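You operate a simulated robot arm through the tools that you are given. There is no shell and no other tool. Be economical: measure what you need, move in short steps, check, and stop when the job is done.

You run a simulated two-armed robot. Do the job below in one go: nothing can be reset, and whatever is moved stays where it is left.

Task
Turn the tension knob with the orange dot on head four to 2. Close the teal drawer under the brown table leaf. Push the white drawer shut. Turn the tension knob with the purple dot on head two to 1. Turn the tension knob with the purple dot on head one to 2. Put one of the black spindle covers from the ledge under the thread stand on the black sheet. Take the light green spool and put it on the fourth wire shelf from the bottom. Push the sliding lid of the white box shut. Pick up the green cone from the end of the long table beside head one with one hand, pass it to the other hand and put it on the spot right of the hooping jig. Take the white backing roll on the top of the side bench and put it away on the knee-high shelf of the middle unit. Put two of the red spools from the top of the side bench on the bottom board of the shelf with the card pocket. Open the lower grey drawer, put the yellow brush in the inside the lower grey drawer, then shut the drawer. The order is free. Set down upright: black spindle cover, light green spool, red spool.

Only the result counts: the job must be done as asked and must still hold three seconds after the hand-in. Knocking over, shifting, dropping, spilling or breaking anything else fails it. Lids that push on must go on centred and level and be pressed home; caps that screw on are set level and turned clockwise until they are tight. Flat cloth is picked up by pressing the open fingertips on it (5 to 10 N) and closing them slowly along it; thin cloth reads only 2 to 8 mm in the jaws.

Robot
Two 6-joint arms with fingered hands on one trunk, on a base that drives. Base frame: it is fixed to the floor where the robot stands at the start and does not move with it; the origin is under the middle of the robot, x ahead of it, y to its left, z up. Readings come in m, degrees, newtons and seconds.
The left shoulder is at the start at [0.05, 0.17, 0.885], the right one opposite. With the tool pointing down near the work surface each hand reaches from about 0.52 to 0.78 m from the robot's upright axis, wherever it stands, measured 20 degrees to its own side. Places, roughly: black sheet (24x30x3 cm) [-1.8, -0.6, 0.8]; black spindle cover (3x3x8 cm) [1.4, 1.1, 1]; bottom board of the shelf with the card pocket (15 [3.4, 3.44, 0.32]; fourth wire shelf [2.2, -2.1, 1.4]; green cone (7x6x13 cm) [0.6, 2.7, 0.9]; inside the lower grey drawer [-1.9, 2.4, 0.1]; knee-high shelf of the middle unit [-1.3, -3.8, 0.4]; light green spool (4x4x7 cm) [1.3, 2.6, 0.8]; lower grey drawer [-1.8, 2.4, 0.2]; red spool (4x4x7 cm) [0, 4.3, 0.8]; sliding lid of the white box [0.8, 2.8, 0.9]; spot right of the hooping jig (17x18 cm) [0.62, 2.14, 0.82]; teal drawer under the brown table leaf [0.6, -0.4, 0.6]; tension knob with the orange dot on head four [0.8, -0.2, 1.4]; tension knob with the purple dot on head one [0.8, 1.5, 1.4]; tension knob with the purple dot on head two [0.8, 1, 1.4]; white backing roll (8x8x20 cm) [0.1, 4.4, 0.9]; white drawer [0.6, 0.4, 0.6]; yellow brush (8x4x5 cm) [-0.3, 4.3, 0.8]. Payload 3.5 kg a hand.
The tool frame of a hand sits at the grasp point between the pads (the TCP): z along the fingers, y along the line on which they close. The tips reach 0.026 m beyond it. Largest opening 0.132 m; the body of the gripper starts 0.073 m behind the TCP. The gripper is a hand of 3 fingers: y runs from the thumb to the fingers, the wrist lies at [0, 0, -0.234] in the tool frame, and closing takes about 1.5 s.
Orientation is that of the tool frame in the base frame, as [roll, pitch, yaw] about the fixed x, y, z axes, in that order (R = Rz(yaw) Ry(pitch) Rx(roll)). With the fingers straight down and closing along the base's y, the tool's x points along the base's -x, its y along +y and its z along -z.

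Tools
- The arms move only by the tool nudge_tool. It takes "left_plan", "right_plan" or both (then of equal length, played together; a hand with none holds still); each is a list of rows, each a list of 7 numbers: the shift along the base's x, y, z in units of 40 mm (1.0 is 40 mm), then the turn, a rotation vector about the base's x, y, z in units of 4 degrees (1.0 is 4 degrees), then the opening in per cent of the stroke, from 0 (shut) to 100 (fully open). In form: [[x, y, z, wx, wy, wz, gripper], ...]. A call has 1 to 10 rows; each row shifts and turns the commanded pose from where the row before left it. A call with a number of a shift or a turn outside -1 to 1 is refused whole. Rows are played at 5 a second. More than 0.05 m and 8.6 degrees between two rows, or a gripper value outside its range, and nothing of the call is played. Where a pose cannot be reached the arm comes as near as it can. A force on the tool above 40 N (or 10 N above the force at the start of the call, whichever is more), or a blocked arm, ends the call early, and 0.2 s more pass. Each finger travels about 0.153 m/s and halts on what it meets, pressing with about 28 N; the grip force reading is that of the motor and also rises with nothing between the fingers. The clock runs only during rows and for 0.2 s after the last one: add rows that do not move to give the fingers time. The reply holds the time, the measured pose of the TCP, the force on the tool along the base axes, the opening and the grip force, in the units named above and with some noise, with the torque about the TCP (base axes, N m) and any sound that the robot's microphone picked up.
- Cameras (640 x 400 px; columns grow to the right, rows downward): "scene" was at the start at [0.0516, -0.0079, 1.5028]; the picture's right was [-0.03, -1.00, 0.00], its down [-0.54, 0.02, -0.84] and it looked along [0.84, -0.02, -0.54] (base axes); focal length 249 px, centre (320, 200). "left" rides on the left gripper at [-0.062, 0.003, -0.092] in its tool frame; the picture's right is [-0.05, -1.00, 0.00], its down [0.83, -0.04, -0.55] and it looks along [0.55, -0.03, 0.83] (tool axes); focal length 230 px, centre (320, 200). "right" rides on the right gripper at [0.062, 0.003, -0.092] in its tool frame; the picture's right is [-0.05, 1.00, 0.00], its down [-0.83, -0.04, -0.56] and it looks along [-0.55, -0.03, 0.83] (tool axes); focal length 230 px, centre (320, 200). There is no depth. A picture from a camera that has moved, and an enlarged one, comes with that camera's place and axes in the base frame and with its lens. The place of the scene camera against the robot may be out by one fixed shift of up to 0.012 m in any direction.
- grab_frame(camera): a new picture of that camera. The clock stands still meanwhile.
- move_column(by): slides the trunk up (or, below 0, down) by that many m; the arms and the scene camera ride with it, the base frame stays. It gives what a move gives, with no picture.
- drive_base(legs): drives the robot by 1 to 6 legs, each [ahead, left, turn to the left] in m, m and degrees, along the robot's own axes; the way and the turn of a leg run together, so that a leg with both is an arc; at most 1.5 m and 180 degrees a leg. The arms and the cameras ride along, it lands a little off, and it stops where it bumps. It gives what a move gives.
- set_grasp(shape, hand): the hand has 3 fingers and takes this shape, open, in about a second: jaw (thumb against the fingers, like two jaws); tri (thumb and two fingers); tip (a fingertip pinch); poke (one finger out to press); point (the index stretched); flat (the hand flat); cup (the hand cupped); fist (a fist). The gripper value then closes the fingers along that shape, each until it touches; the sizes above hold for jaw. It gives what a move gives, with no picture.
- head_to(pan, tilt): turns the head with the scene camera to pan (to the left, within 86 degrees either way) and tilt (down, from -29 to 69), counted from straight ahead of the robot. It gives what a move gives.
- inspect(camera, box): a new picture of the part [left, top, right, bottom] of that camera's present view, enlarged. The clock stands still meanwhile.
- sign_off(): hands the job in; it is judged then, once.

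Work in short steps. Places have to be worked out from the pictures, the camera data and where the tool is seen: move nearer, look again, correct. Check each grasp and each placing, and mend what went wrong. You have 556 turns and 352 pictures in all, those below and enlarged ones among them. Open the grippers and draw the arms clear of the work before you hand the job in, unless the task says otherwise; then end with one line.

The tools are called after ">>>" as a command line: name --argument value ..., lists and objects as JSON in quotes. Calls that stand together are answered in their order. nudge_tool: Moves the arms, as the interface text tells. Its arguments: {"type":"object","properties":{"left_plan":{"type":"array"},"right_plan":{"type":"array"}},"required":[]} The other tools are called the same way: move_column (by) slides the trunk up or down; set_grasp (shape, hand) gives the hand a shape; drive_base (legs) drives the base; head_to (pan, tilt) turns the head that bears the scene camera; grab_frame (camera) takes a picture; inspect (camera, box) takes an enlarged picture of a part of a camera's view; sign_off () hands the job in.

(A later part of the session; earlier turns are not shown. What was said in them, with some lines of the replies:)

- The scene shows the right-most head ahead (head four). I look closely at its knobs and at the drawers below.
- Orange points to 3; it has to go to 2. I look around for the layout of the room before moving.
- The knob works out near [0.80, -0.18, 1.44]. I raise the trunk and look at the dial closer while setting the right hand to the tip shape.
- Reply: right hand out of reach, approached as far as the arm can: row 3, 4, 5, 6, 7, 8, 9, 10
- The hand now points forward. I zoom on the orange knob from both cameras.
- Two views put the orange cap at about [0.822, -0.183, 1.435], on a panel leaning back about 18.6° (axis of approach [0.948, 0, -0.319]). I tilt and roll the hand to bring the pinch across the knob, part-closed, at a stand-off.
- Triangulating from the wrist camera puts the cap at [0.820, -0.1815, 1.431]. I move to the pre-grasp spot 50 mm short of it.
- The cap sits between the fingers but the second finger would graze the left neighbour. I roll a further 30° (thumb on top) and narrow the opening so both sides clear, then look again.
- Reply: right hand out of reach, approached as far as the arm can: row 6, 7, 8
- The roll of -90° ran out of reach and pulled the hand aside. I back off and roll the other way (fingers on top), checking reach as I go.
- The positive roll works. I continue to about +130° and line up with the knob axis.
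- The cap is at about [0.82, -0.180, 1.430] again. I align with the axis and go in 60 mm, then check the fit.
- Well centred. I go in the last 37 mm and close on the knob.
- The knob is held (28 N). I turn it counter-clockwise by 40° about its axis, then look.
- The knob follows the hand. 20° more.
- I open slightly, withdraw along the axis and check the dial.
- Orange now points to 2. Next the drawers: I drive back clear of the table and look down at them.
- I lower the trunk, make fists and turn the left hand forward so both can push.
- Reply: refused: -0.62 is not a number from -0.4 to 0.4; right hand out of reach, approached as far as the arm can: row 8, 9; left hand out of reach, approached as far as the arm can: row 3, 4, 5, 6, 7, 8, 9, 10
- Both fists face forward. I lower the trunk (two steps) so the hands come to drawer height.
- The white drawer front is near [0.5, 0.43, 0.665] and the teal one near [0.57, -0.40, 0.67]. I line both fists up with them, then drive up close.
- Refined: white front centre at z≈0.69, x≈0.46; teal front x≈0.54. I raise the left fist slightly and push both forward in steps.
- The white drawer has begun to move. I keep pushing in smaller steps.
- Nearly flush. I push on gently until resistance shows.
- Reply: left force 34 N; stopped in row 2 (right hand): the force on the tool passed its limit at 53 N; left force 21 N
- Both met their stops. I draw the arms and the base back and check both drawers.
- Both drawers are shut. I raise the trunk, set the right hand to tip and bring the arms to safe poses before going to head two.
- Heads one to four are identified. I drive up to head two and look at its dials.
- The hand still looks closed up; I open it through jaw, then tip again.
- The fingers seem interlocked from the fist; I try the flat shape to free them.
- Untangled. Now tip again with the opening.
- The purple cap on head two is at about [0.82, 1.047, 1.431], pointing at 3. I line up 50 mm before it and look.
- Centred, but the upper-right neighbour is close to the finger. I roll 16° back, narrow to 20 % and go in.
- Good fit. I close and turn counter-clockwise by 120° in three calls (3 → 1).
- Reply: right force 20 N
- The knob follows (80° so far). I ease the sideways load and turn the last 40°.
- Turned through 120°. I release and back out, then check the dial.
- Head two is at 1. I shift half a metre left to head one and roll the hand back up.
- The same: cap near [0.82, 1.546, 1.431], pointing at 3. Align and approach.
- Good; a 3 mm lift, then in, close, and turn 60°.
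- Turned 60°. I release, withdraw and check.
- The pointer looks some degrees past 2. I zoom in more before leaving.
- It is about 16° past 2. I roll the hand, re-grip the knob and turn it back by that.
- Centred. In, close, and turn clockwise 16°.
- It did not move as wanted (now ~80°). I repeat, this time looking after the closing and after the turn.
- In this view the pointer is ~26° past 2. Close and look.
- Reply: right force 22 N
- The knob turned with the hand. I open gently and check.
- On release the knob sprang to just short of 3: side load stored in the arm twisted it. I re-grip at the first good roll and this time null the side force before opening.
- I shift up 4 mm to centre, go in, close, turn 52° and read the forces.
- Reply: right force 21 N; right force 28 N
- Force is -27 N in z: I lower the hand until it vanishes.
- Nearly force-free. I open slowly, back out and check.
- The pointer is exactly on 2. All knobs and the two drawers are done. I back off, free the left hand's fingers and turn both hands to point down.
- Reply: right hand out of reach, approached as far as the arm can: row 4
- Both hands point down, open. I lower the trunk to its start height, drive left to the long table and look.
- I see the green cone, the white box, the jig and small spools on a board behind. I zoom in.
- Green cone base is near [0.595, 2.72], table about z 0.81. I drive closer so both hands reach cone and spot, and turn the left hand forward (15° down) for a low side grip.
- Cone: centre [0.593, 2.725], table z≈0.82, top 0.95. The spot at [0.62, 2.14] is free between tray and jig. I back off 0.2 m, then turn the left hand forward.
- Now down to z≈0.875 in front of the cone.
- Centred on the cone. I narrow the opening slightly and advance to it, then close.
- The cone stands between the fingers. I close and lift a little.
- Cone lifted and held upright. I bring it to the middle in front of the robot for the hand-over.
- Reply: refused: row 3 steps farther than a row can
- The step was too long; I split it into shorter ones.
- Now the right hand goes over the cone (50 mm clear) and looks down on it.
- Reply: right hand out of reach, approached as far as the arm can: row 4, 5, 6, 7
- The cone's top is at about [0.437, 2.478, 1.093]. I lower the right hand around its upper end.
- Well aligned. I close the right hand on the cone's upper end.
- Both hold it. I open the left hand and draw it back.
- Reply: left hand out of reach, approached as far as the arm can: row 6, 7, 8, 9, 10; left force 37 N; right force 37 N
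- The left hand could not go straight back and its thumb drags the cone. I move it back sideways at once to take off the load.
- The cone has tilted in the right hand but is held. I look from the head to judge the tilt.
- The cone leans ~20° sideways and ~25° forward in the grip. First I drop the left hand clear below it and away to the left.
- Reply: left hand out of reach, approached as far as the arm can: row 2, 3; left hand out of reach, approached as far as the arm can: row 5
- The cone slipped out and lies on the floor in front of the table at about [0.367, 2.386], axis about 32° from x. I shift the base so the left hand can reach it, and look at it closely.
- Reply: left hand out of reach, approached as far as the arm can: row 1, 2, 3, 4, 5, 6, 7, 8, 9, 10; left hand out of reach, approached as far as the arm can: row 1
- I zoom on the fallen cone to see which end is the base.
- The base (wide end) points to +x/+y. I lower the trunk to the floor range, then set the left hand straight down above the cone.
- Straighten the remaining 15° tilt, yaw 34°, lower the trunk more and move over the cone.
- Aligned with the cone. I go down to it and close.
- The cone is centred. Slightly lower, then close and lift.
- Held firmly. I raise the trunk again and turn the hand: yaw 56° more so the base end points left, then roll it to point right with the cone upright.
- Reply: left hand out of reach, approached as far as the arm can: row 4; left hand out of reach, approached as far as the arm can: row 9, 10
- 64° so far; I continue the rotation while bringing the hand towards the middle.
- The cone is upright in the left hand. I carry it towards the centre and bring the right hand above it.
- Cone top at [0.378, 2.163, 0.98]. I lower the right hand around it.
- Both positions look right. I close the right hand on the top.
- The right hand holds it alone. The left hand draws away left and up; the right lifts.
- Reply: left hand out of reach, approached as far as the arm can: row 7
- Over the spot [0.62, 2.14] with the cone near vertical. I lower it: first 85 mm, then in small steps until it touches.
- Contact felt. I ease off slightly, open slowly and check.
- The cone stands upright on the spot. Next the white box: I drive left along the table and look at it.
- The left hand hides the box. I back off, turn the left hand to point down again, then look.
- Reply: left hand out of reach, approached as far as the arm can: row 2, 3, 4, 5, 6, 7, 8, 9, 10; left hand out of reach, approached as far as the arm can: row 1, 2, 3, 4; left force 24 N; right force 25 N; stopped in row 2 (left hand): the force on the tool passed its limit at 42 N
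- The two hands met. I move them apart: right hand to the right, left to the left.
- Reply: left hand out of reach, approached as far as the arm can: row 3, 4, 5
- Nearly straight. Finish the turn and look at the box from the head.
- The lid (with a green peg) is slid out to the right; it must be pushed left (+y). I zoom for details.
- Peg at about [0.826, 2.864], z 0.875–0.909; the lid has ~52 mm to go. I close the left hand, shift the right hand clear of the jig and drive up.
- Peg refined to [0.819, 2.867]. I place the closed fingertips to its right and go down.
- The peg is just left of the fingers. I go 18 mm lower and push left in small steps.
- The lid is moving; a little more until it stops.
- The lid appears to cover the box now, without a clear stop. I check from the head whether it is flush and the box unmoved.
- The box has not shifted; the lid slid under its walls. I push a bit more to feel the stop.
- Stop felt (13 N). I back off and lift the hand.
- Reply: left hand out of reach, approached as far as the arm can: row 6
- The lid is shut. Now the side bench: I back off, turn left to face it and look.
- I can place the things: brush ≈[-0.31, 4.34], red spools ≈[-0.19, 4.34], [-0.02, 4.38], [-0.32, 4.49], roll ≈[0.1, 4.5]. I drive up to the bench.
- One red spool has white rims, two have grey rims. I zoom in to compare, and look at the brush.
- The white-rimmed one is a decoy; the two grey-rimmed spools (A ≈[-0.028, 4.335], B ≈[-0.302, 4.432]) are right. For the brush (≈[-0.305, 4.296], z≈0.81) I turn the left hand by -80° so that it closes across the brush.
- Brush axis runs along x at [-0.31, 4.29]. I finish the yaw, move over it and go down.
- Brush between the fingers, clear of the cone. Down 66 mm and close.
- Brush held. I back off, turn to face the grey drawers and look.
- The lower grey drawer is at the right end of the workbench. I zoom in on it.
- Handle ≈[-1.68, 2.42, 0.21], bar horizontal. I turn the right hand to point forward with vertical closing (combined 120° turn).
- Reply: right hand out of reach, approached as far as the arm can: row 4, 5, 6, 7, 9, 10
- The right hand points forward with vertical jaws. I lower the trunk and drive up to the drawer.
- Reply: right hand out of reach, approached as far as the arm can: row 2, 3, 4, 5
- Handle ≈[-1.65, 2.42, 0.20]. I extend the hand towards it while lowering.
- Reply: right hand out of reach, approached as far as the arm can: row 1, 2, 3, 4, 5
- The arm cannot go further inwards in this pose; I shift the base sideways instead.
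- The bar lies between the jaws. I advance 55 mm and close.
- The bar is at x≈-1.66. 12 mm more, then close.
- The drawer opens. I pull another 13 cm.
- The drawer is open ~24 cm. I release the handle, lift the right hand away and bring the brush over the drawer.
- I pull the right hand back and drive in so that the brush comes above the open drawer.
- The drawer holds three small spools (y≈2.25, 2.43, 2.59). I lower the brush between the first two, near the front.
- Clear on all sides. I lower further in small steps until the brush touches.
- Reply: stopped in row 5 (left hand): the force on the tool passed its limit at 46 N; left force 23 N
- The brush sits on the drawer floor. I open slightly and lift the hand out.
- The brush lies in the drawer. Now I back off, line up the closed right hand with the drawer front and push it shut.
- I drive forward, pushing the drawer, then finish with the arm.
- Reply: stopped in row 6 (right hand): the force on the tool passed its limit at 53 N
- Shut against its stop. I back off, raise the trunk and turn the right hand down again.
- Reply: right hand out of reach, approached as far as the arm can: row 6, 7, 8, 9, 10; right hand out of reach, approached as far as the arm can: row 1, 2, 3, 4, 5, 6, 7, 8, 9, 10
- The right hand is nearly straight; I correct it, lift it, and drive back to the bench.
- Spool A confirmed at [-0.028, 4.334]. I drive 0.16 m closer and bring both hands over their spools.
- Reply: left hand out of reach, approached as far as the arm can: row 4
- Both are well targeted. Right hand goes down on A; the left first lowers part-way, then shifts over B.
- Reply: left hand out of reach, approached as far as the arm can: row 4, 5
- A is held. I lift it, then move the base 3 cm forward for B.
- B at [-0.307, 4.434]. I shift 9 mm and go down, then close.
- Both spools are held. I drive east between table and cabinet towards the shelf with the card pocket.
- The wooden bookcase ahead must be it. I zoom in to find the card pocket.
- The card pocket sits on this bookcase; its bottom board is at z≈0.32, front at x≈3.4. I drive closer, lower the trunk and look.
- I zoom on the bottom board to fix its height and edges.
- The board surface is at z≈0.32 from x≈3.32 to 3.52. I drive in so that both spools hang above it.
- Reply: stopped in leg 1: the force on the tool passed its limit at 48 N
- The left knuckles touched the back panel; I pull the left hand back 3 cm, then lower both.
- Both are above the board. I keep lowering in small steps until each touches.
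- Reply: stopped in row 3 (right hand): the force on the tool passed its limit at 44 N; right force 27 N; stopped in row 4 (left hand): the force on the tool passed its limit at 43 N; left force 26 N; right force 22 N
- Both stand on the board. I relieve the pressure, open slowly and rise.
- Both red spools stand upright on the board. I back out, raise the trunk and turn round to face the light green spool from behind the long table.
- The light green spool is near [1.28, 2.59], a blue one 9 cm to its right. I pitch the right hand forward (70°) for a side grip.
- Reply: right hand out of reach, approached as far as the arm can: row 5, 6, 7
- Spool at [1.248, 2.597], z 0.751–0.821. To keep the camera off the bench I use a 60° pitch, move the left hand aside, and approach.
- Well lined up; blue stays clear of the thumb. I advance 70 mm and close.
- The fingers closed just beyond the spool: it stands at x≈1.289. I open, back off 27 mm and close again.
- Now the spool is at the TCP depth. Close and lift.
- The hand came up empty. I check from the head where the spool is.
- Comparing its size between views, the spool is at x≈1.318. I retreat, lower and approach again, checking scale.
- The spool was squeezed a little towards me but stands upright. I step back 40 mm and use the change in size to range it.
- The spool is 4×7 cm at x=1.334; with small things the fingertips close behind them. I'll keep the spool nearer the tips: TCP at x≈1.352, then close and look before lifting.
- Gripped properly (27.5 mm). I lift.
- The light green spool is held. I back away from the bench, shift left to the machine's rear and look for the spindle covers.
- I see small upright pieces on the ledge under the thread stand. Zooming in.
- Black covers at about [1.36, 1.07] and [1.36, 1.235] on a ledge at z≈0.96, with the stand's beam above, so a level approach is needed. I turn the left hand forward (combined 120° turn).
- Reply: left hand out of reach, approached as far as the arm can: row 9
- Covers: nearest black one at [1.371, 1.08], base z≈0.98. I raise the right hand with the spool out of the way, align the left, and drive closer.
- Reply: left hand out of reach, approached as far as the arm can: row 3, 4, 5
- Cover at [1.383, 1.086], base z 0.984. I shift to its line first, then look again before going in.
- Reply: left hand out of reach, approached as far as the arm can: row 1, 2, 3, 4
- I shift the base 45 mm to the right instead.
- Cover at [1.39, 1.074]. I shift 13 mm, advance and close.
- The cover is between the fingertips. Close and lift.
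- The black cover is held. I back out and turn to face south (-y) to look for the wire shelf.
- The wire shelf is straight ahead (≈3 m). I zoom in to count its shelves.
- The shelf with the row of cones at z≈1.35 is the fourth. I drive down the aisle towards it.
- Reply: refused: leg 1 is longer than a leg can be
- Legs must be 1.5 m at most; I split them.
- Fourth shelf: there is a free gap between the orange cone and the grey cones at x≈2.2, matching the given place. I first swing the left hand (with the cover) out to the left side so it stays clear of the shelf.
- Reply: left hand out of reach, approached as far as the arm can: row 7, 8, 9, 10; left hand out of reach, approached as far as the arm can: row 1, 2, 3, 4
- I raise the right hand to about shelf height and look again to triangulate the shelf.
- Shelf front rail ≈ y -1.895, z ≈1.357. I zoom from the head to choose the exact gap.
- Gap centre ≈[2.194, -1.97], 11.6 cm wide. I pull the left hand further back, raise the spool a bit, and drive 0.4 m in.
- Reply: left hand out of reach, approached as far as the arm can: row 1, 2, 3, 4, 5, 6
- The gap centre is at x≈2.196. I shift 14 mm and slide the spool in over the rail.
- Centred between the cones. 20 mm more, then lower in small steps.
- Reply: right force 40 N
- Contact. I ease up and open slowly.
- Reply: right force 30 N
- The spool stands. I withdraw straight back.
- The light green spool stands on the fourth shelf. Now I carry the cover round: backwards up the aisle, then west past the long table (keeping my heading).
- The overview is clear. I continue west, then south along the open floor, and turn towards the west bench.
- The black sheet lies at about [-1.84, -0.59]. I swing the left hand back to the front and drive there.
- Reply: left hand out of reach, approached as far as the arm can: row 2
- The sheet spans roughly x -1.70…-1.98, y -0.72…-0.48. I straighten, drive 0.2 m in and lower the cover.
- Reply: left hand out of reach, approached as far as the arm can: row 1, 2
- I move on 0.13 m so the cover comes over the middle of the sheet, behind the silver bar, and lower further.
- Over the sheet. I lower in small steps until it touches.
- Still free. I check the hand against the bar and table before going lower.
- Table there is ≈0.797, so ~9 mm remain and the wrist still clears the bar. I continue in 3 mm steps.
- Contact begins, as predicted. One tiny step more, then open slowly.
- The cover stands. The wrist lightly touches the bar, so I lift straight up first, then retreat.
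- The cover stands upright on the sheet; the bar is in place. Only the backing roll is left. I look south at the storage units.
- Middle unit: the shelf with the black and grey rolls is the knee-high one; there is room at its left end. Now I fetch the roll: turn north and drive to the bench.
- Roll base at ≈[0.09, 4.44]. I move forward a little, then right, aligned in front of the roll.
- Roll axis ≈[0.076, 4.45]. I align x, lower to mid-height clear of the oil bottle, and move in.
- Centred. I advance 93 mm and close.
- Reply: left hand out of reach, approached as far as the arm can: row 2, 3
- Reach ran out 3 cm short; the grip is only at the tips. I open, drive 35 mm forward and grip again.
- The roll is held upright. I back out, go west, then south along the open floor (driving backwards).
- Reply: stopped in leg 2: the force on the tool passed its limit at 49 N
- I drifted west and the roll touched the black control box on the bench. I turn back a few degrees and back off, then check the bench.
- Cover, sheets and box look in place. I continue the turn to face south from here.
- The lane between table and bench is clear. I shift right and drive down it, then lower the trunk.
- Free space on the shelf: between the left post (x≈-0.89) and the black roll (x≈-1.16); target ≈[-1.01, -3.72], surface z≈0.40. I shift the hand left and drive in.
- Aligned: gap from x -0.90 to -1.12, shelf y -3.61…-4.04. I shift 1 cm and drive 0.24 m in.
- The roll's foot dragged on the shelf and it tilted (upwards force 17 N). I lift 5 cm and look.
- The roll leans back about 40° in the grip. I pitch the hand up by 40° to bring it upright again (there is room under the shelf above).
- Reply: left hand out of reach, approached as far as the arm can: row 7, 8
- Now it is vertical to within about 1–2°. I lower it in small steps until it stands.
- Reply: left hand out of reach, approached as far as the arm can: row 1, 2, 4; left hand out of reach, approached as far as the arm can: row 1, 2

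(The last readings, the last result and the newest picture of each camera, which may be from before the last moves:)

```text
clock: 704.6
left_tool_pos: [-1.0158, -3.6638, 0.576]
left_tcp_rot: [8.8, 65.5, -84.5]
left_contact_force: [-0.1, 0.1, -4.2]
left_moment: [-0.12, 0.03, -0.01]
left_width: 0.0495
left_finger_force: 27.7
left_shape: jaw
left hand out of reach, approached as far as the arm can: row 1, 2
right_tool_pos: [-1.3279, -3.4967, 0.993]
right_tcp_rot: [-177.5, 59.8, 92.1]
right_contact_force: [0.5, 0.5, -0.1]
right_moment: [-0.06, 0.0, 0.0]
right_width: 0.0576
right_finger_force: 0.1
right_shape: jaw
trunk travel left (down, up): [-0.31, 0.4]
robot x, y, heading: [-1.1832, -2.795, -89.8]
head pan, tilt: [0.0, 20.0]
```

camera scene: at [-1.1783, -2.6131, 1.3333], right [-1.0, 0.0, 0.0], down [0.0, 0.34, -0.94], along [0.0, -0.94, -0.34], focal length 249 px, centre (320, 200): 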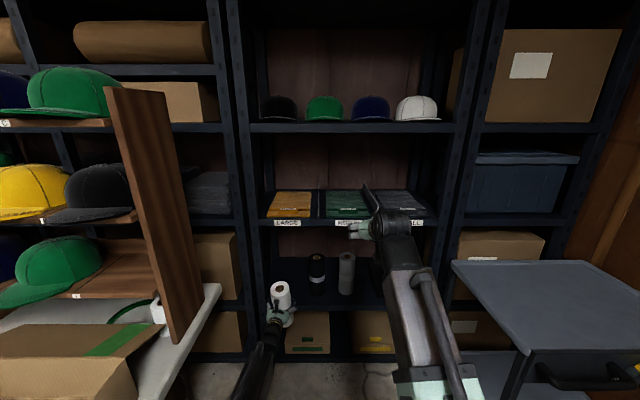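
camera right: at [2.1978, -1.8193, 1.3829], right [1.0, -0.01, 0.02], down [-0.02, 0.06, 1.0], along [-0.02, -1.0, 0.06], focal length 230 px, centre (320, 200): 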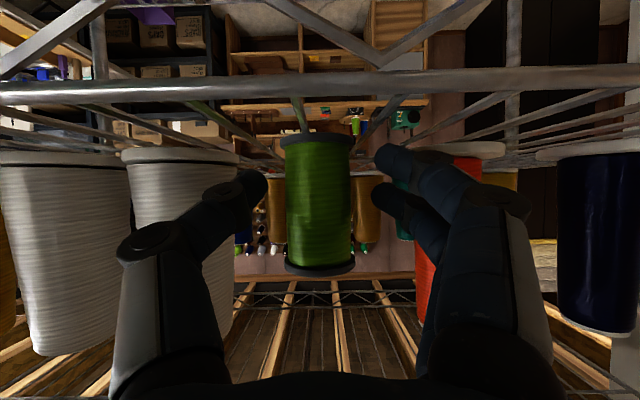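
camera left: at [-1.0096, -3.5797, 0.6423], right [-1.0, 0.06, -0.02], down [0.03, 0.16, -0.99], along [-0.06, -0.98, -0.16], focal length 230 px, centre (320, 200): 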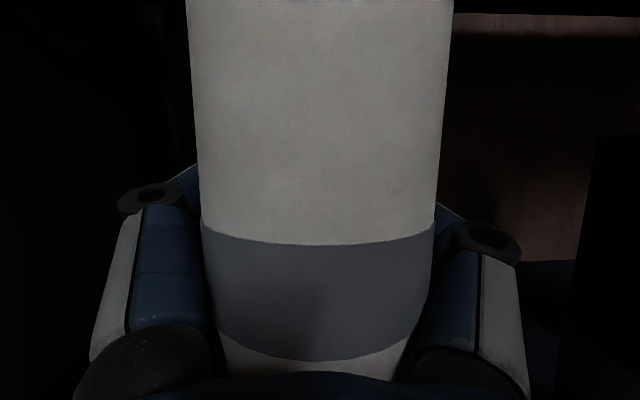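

The arm is at its reach limit and creeps back. I pull the right hand back a little, drive 6 cm forward, and use the trunk to lower.

>>> nudge_tool --right_plan '[[0, 0.6, 0.3, 0, 0, 0, 44], [0, 0.6, 0.3, 0, 0, 0, 44], [0, 0.6, 0.3, 0, 0, 0, 44]]'

>>> drive_base --legs '[[0.06, 0, 0]]'

>>> move_column --by -0.02

>>> inspect --camera "scene" --box '[220, 280, 340, 400]'

```text
clock: 705.4
left_tool_pos: [-1.0156, -3.6654, 0.5759]
left_tcp_rot: [8.7, 65.5, -84.5]
left_contact_force: [0.4, 0.0, -3.0]
left_moment: [-0.08, 0.03, 0.04]
left_width: 0.0496
left_finger_force: 28.1
left_shape: jaw
right_tool_pos: [-1.3264, -3.4278, 1.0291]
right_tcp_rot: [-177.6, 59.7, 92.2]
right_contact_force: [-0.4, -0.1, 0.0]
right_moment: [0.01, 0.04, 0.01]
right_width: 0.0577
right_finger_force: 0.0
right_shape: jaw
trunk travel left (down, up): [-0.31, 0.4]
robot x, y, heading: [-1.1802, -2.794, -90.0]
head pan, tilt: [0.0, 20.0]
```

```text
clock: 706.4
left_tool_pos: [-1.0154, -3.7243, 0.5753]
left_tcp_rot: [8.8, 65.6, -84.5]
left_contact_force: [-0.2, -0.3, -3.7]
left_moment: [-0.09, 0.05, 0.0]
left_width: 0.0492
left_finger_force: 28.1
left_shape: jaw
right_tool_pos: [-1.3267, -3.4884, 1.0294]
right_tcp_rot: [-177.6, 59.8, 92.1]
right_contact_force: [-0.1, -0.2, 1.3]
right_moment: [-0.01, -0.01, 0.01]
right_width: 0.0576
right_finger_force: 0.0
right_shape: jaw
trunk travel left (down, up): [-0.31, 0.4]
robot x, y, heading: [-1.1818, -2.8531, -89.9]
head pan, tilt: [0.0, 20.0]
```

```text
clock: 707.0
left_tool_pos: [-1.0153, -3.7222, 0.5653]
left_tcp_rot: [8.7, 64.8, -84.6]
left_contact_force: [1.1, 0.0, -3.9]
left_moment: [-0.05, -0.01, -0.03]
left_width: 0.0493
left_finger_force: 27.5
left_shape: jaw
right_tool_pos: [-1.3274, -3.4838, 1.0131]
right_tcp_rot: [-177.7, 60.0, 92.1]
right_contact_force: [0.4, 1.0, -0.1]
right_moment: [0.0, 0.04, -0.03]
right_width: 0.0577
right_finger_force: 0.0
right_shape: jaw
trunk travel left (down, up): [-0.29, 0.42]
robot x, y, heading: [-1.1821, -2.8589, -90.0]
head pan, tilt: [0.0, 20.0]
```

```text
3.33 times, centred on (280, 340) of scene
camera zoom: at [-1.1804, -2.909, 1.3146], right [-1.0, 0.0, 0.0], down [0.0, 0.34, -0.94], along [0.0, -0.94, -0.34], focal length 830 px, centre (453, -267)
```

zoom: 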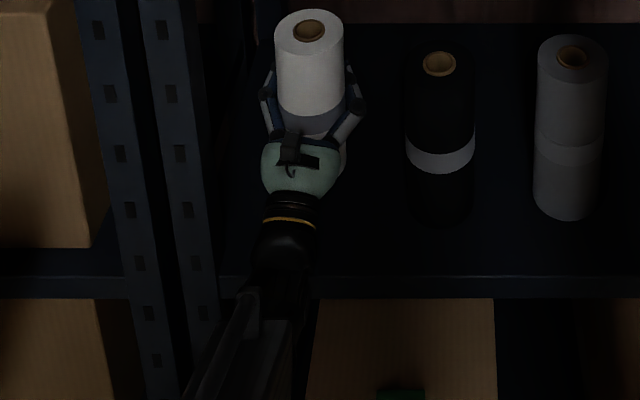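

>>> move_column --by -0.02

>>> move_column --by -0.01

```text
clock: 707.7
left_tool_pos: [-1.0154, -3.7187, 0.57]
left_tcp_rot: [8.6, 63.3, -84.5]
left_contact_force: [0.3, 0.8, -2.6]
left_moment: [-0.08, 0.03, -0.02]
left_width: 0.0493
left_finger_force: 28.0
left_shape: jaw
right_tool_pos: [-1.3287, -3.4751, 0.9997]
right_tcp_rot: [-177.9, 60.6, 92.0]
right_contact_force: [-0.3, 0.6, -0.2]
right_moment: [0.01, 0.02, -0.02]
right_width: 0.0574
right_finger_force: 0.1
right_shape: jaw
trunk travel left (down, up): [-0.27, 0.44]
robot x, y, heading: [-1.1806, -2.8533, -90.3]
head pan, tilt: [0.0, 20.0]
```

```text
clock: 708.3
left_tool_pos: [-1.017, -3.7168, 0.5739]
left_tcp_rot: [8.5, 62.2, -84.6]
left_contact_force: [-0.5, -0.5, -3.9]
left_moment: [-0.08, 0.02, 0.02]
left_width: 0.0493
left_finger_force: 28.1
left_shape: jaw
right_tool_pos: [-1.3286, -3.4709, 0.9907]
right_tcp_rot: [-178.0, 60.8, 92.0]
right_contact_force: [-0.7, 0.0, 0.5]
right_moment: [-0.01, -0.01, 0.02]
right_width: 0.0577
right_finger_force: 0.1
right_shape: jaw
trunk travel left (down, up): [-0.26, 0.45]
robot x, y, heading: [-1.1821, -2.8522, -90.2]
head pan, tilt: [0.0, 20.0]
```

The hand no longer follows the trunk: the arm seems to rest on something. I look down at it.

>>> head_to --pan 15 --tilt 55

>>> grab_frame --camera "scene"

```text
clock: 709.3
left_tool_pos: [-1.0158, -3.716, 0.573]
left_tcp_rot: [8.7, 62.4, -84.5]
left_contact_force: [0.4, -0.3, -3.2]
left_moment: [-0.11, 0.01, -0.01]
left_width: 0.0492
left_finger_force: 27.9
left_shape: jaw
right_tool_pos: [-1.3291, -3.4712, 0.9917]
right_tcp_rot: [-177.9, 60.9, 91.8]
right_contact_force: [1.2, 0.0, -0.4]
right_moment: [0.0, -0.04, -0.02]
right_width: 0.0577
right_finger_force: 0.2
right_shape: jaw
trunk travel left (down, up): [-0.26, 0.45]
robot x, y, heading: [-1.1811, -2.8546, -90.4]
head pan, tilt: [15.0, 55.0]
```

```text
120 pictures are left
camera scene: at [-1.1646, -2.8698, 1.2333], right [-0.97, -0.26, 0.0], down [-0.21, 0.78, -0.59], along [0.15, -0.57, -0.81], focal length 249 px, centre (320, 200)
```

scene: 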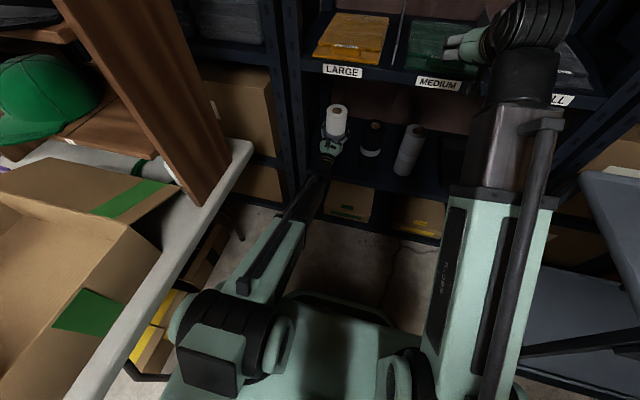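

Something in the arm's linkage bears up when the trunk sinks, so I raise the trunk 3 cm again and instead let the hand pitch down ~8° while lowering; below 18° lean the roll rights itself when pressed on the shelf.

>>> move_column --by 0.03

>>> nudge_tool --left_plan '[[0, 0, -0.15, 0.7, 0, 0, 0], [0, 0, -0.15, 0.7, 0, 0, 0], [0, 0, -0.15, 0.6, 0, 0, 0]]'

```text
clock: 710.0
left_tool_pos: [-1.0155, -3.7217, 0.5664]
left_tcp_rot: [8.7, 64.7, -84.3]
left_contact_force: [0.2, -0.2, -3.1]
left_moment: [-0.07, 0.01, 0.02]
left_width: 0.0494
left_finger_force: 27.9
left_shape: jaw
right_tool_pos: [-1.3273, -3.4816, 1.0131]
right_tcp_rot: [-177.7, 60.3, 91.9]
right_contact_force: [-0.4, -0.5, 0.0]
right_moment: [0.02, 0.03, 0.01]
right_width: 0.0576
right_finger_force: 0.0
right_shape: jaw
trunk travel left (down, up): [-0.29, 0.42]
robot x, y, heading: [-1.1849, -2.8549, -90.0]
head pan, tilt: [15.0, 55.0]
```

```text
clock: 710.6
left_tool_pos: [-1.0157, -3.7276, 0.5562]
left_tcp_rot: [9.3, 68.3, -83.8]
left_contact_force: [1.5, 4.8, 10.5]
left_moment: [0.75, -0.37, 0.03]
left_width: 0.0467
left_finger_force: 27.7
left_shape: jaw
right_tool_pos: [-1.3265, -3.4876, 1.0092]
right_tcp_rot: [-177.6, 59.9, 92.1]
right_contact_force: [0.4, -0.1, 1.5]
right_moment: [0.01, 0.0, -0.04]
right_width: 0.0578
right_finger_force: 0.0
right_shape: jaw
trunk travel left (down, up): [-0.29, 0.42]
robot x, y, heading: [-1.1817, -2.8579, -90.1]
head pan, tilt: [15.0, 55.0]
stopped in row 2 (left hand): the force on the tool passed its limit at 46 N (the readings are from after the stop); the commanded pose is now the measured one
```

>>> grab_frame --camera "left"

>>> inspect --camera "scene" --box '[290, 90, 410, 200]'

```text
119 pictures are left
camera left: at [-1.0094, -3.6201, 0.5805], right [-1.0, 0.06, -0.01], down [0.03, 0.21, -0.98], along [-0.06, -0.98, -0.21], focal length 230 px, centre (320, 200)
```

left: 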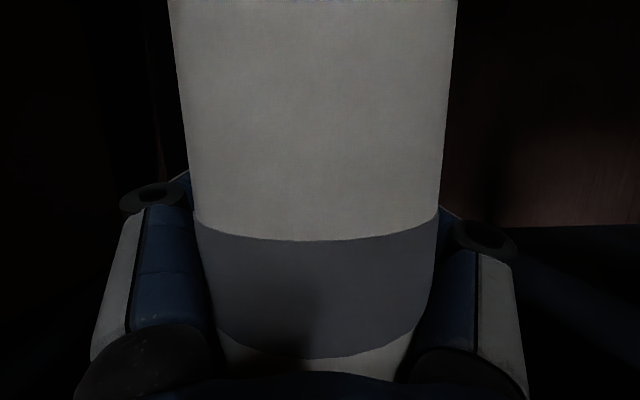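

```text
3.64 times, centred on (350, 145) of scene
camera zoom: at [-1.1608, -2.8901, 1.2597], right [-0.97, -0.26, 0.0], down [-0.21, 0.79, -0.57], along [0.15, -0.56, -0.82], focal length 906 px, centre (211, 400)
```

zoom: 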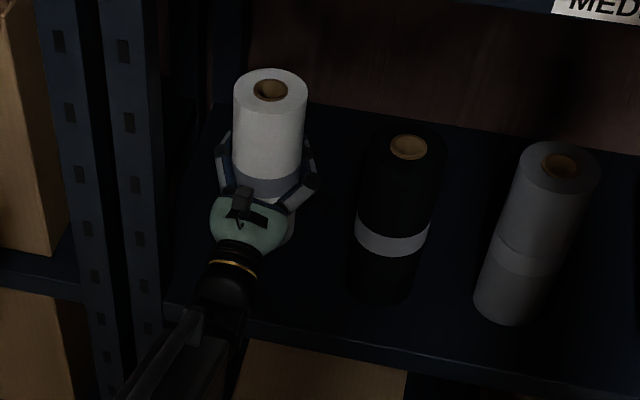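

The roll is upright within ~2° and its foot is on the shelf. I relieve slightly and open slowly.

>>> nudge_tool --left_plan '[[0, 0, 0.05, 0, 0, 0, 0], [0, 0, 0, 0, 0, 0, 42], [0, 0, 0, 0, 0, 0, 48], [0, 0, 0, 0, 0, 0, 54], [0, 0, 0, 0, 0, 0, 62], [0, 0, 0, 0, 0, 0, 75], [0, 0, 0, 0, 0, 0, 90], [0, 0, 0, 0, 0, 0, 90]]'

>>> grab_frame --camera "left"

>>> inspect --camera "scene" --box '[290, 90, 410, 200]'

```text
clock: 712.4
left_tool_pos: [-1.0167, -3.7285, 0.554]
left_tcp_rot: [9.4, 68.5, -83.9]
left_contact_force: [0.4, -0.1, 0.3]
left_moment: [-0.01, 0.01, 0.02]
left_width: 0.1186
left_finger_force: 0.1
left_shape: jaw
right_tool_pos: [-1.3262, -3.4896, 1.0091]
right_tcp_rot: [-177.5, 59.8, 92.1]
right_contact_force: [-0.1, 0.8, 0.1]
right_moment: [0.0, 0.01, 0.0]
right_width: 0.0578
right_finger_force: 0.0
right_shape: jaw
trunk travel left (down, up): [-0.29, 0.42]
robot x, y, heading: [-1.1818, -2.8578, -90.1]
head pan, tilt: [15.0, 55.0]
```

```text
117 pictures are left
camera left: at [-1.0097, -3.6206, 0.5801], right [-1.0, 0.06, -0.01], down [0.02, 0.22, -0.98], along [-0.06, -0.97, -0.22], focal length 230 px, centre (320, 200)
```

left: 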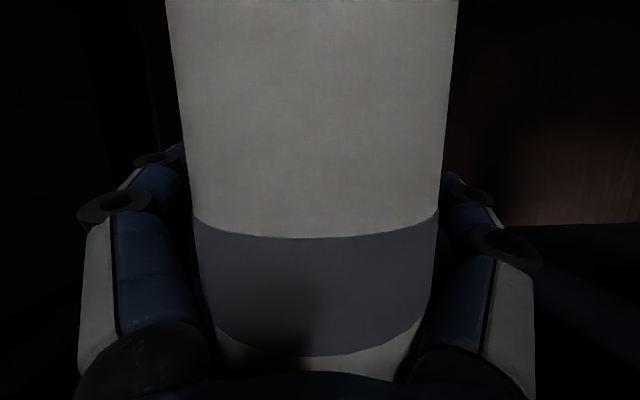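

```text
3.64 times, centred on (350, 145) of scene
camera zoom: at [-1.1606, -2.8922, 1.2612], right [-0.97, -0.26, 0.0], down [-0.21, 0.79, -0.57], along [0.15, -0.55, -0.82], focal length 906 px, centre (211, 400)
```

zoom: 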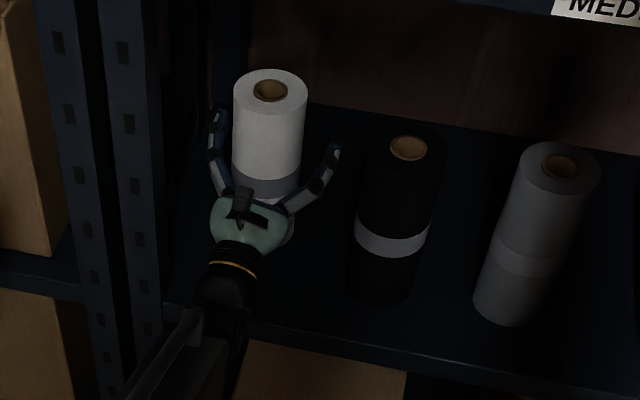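

The roll stands freely. I drive straight back.

>>> drive_base --legs '[[-0.45, 0, 0]]'

>>> head_to --pan 0 --tilt 25

>>> grab_frame --camera "scene"

>>> inspect --camera "scene" --box '[240, 180, 440, 310]'

```text
clock: 715.0
left_tool_pos: [-1.0051, -3.2885, 0.5555]
left_tcp_rot: [9.4, 68.5, -83.1]
left_contact_force: [0.3, 0.2, 0.4]
left_moment: [0.03, -0.02, -0.01]
left_width: 0.1184
left_finger_force: 0.1
left_shape: jaw
right_tool_pos: [-1.3186, -3.0535, 1.0088]
right_tcp_rot: [-177.6, 59.8, 92.8]
right_contact_force: [0.0, 0.3, -0.1]
right_moment: [0.02, 0.02, -0.01]
right_width: 0.0578
right_finger_force: 0.1
right_shape: jaw
trunk travel left (down, up): [-0.29, 0.42]
robot x, y, heading: [-1.1837, -2.4146, -89.6]
head pan, tilt: [15.0, 55.0]
```

```text
clock: 716.0
left_tool_pos: [-1.0062, -3.2882, 0.5553]
left_tcp_rot: [9.3, 68.5, -83.1]
left_contact_force: [-0.9, 0.2, 0.0]
left_moment: [-0.01, 0.0, -0.02]
left_width: 0.119
left_finger_force: 0.0
left_shape: jaw
right_tool_pos: [-1.3182, -3.0535, 1.0087]
right_tcp_rot: [-177.6, 59.8, 92.9]
right_contact_force: [0.4, 0.7, -0.8]
right_moment: [0.02, -0.01, -0.05]
right_width: 0.0576
right_finger_force: 0.1
right_shape: jaw
trunk travel left (down, up): [-0.29, 0.42]
robot x, y, heading: [-1.1813, -2.4204, -89.4]
head pan, tilt: [0.0, 25.0]
```

```text
115 pictures are left
camera scene: at [-1.1799, -2.4769, 1.3052], right [-1.0, -0.01, 0.0], down [0.0, 0.42, -0.91], along [0.01, -0.91, -0.42], focal length 249 px, centre (320, 200)
```

scene: 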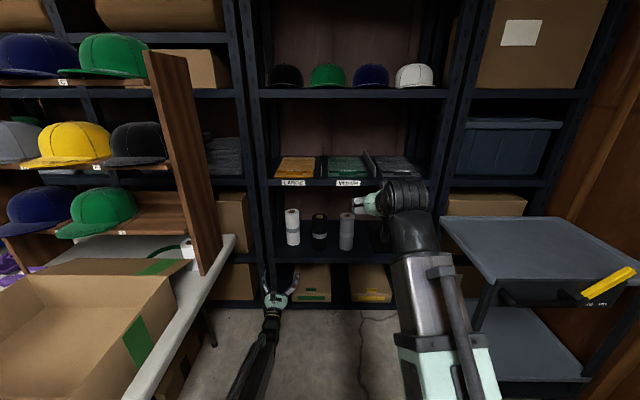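

```text
3.08 times, centred on (340, 245) of scene
camera zoom: at [-1.1799, -2.4769, 1.3052], right [-1.0, -0.01, 0.0], down [0.0, 0.42, -0.91], along [0.01, -0.91, -0.42], focal length 766 px, centre (258, 62)
```

zoom: 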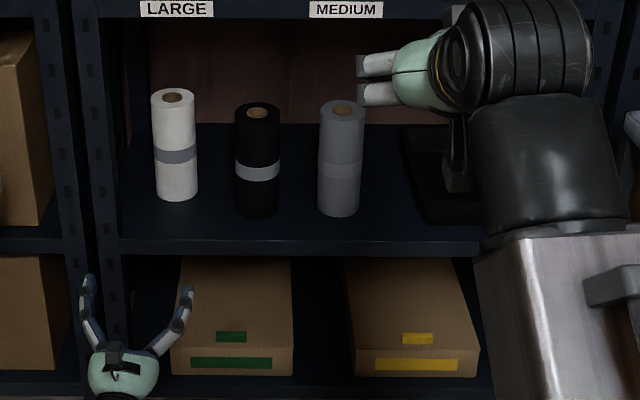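

The white roll stands on the knee-high shelf. Before handing in I go back to check the control box I brushed, from the same viewpoint as my earlier picture.

>>> move_column --by 0.4

>>> move_column --by 0.02

>>> drive_base --legs '[[-1.3, 0, 0], [-0.67, 0.53, 0], [0, 0, -87]]'

>>> head_to --pan 0 --tilt 35

>>> grab_frame --camera "scene"

```text
clock: 719.8
left_tool_pos: [-1.0057, -3.2886, 0.955]
left_tcp_rot: [9.4, 68.6, -83.1]
left_contact_force: [0.2, 0.2, -0.2]
left_moment: [0.02, -0.01, -0.01]
left_width: 0.1186
left_finger_force: 0.1
left_shape: jaw
right_tool_pos: [-1.32, -3.0536, 1.4095]
right_tcp_rot: [-177.6, 59.8, 92.8]
right_contact_force: [0.1, -0.6, 0.0]
right_moment: [-0.01, 0.02, -0.01]
right_width: 0.0576
right_finger_force: 0.0
right_shape: jaw
trunk travel left (down, up): [-0.69, 0.02]
robot x, y, heading: [-1.1824, -2.4191, -89.5]
head pan, tilt: [0.0, 25.0]
```

```text
clock: 720.5
left_tool_pos: [-1.005, -3.2881, 0.9756]
left_tcp_rot: [9.4, 68.6, -83.1]
left_contact_force: [-0.2, -0.8, 0.2]
left_moment: [-0.02, -0.02, 0.01]
left_width: 0.1187
left_finger_force: 0.0
left_shape: jaw
right_tool_pos: [-1.3191, -3.0535, 1.4289]
right_tcp_rot: [-177.5, 59.8, 92.8]
right_contact_force: [-0.2, 0.1, -0.5]
right_moment: [0.04, 0.02, 0.01]
right_width: 0.0574
right_finger_force: 0.0
right_shape: jaw
trunk travel left (down, up): [-0.71, 0.0]
robot x, y, heading: [-1.1846, -2.4183, -89.5]
head pan, tilt: [0.0, 25.0]
```

```text
clock: 734.7
left_tool_pos: [-1.5272, -0.6954, 0.9745]
left_tcp_rot: [9.5, 68.4, -170.9]
left_contact_force: [0.7, 0.7, -0.5]
left_moment: [0.01, 0.0, 0.0]
left_width: 0.1187
left_finger_force: 0.1
left_shape: jaw
right_tool_pos: [-1.3027, -0.3735, 1.4284]
right_tcp_rot: [-177.7, 59.8, 4.9]
right_contact_force: [0.2, -0.5, 0.3]
right_moment: [0.0, 0.02, -0.01]
right_width: 0.0574
right_finger_force: 0.0
right_shape: jaw
trunk travel left (down, up): [-0.71, 0.0]
robot x, y, heading: [-0.6639, -0.4883, -177.3]
head pan, tilt: [0.0, 25.0]
```

```text
clock: 735.4
left_tool_pos: [-1.528, -0.6952, 0.976]
left_tcp_rot: [9.3, 68.6, -171.0]
left_contact_force: [0.2, -0.1, 1.2]
left_moment: [0.0, 0.02, 0.0]
left_width: 0.1186
left_finger_force: 0.1
left_shape: jaw
right_tool_pos: [-1.3025, -0.3726, 1.4295]
right_tcp_rot: [-177.7, 59.7, 4.9]
right_contact_force: [0.0, 0.5, 0.3]
right_moment: [0.02, -0.01, 0.0]
right_width: 0.0576
right_finger_force: 0.0
right_shape: jaw
trunk travel left (down, up): [-0.71, 0.0]
robot x, y, heading: [-0.6639, -0.4876, -177.5]
head pan, tilt: [0.0, 35.0]
```

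```text
113 pictures are left
camera scene: at [-0.7101, -0.4947, 1.7095], right [-0.05, 1.0, 0.0], down [0.57, 0.03, -0.82], along [-0.82, -0.04, -0.57], focal length 249 px, centre (320, 200)
```

scene: 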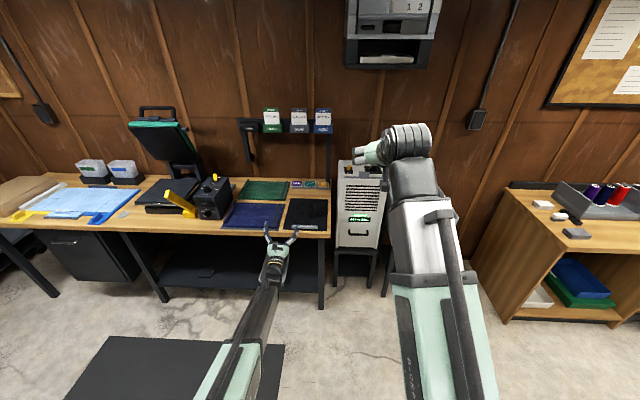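

The box stands as it did before. Everything is done; I open both grippers fully, clear of all work, and hand in.

>>> nudge_tool --left_plan '[[0.5, 0, 0, 0, 0, 0, 100], [0, 0, 0, 0, 0, 0, 100], [0, 0, 0, 0, 0, 0, 100]]' --right_plan '[[0, 0, 0, 0, 0, 0, 100], [0, 0, 0, 0, 0, 0, 100], [0, 0, 0, 0, 0, 0, 100]]'

>>> sign_off

```text
clock: 736.2
left_tool_pos: [-1.5062, -0.693, 0.9752]
left_tcp_rot: [9.3, 68.5, -171.0]
left_contact_force: [0.0, 0.3, 0.0]
left_moment: [0.02, 0.0, 0.03]
left_width: 0.1316
left_finger_force: 0.1
left_shape: jaw
right_tool_pos: [-1.3024, -0.374, 1.4275]
right_tcp_rot: [-177.6, 59.8, 4.8]
right_contact_force: [-0.3, -0.1, 0.7]
right_moment: [-0.02, 0.0, 0.04]
right_width: 0.1319
right_finger_force: 0.1
right_shape: jaw
trunk travel left (down, up): [-0.71, 0.0]
robot x, y, heading: [-0.667, -0.4851, -177.3]
head pan, tilt: [0.0, 35.0]
```

```text
The job is handed in.
```

All twelve tasks are done and handed in, but the green cone fell to the floor at my first hand-over and had to be passed again, and the backing roll bumped the black control box on the west bench (about 49 N; it looks unmoved in the pictures).
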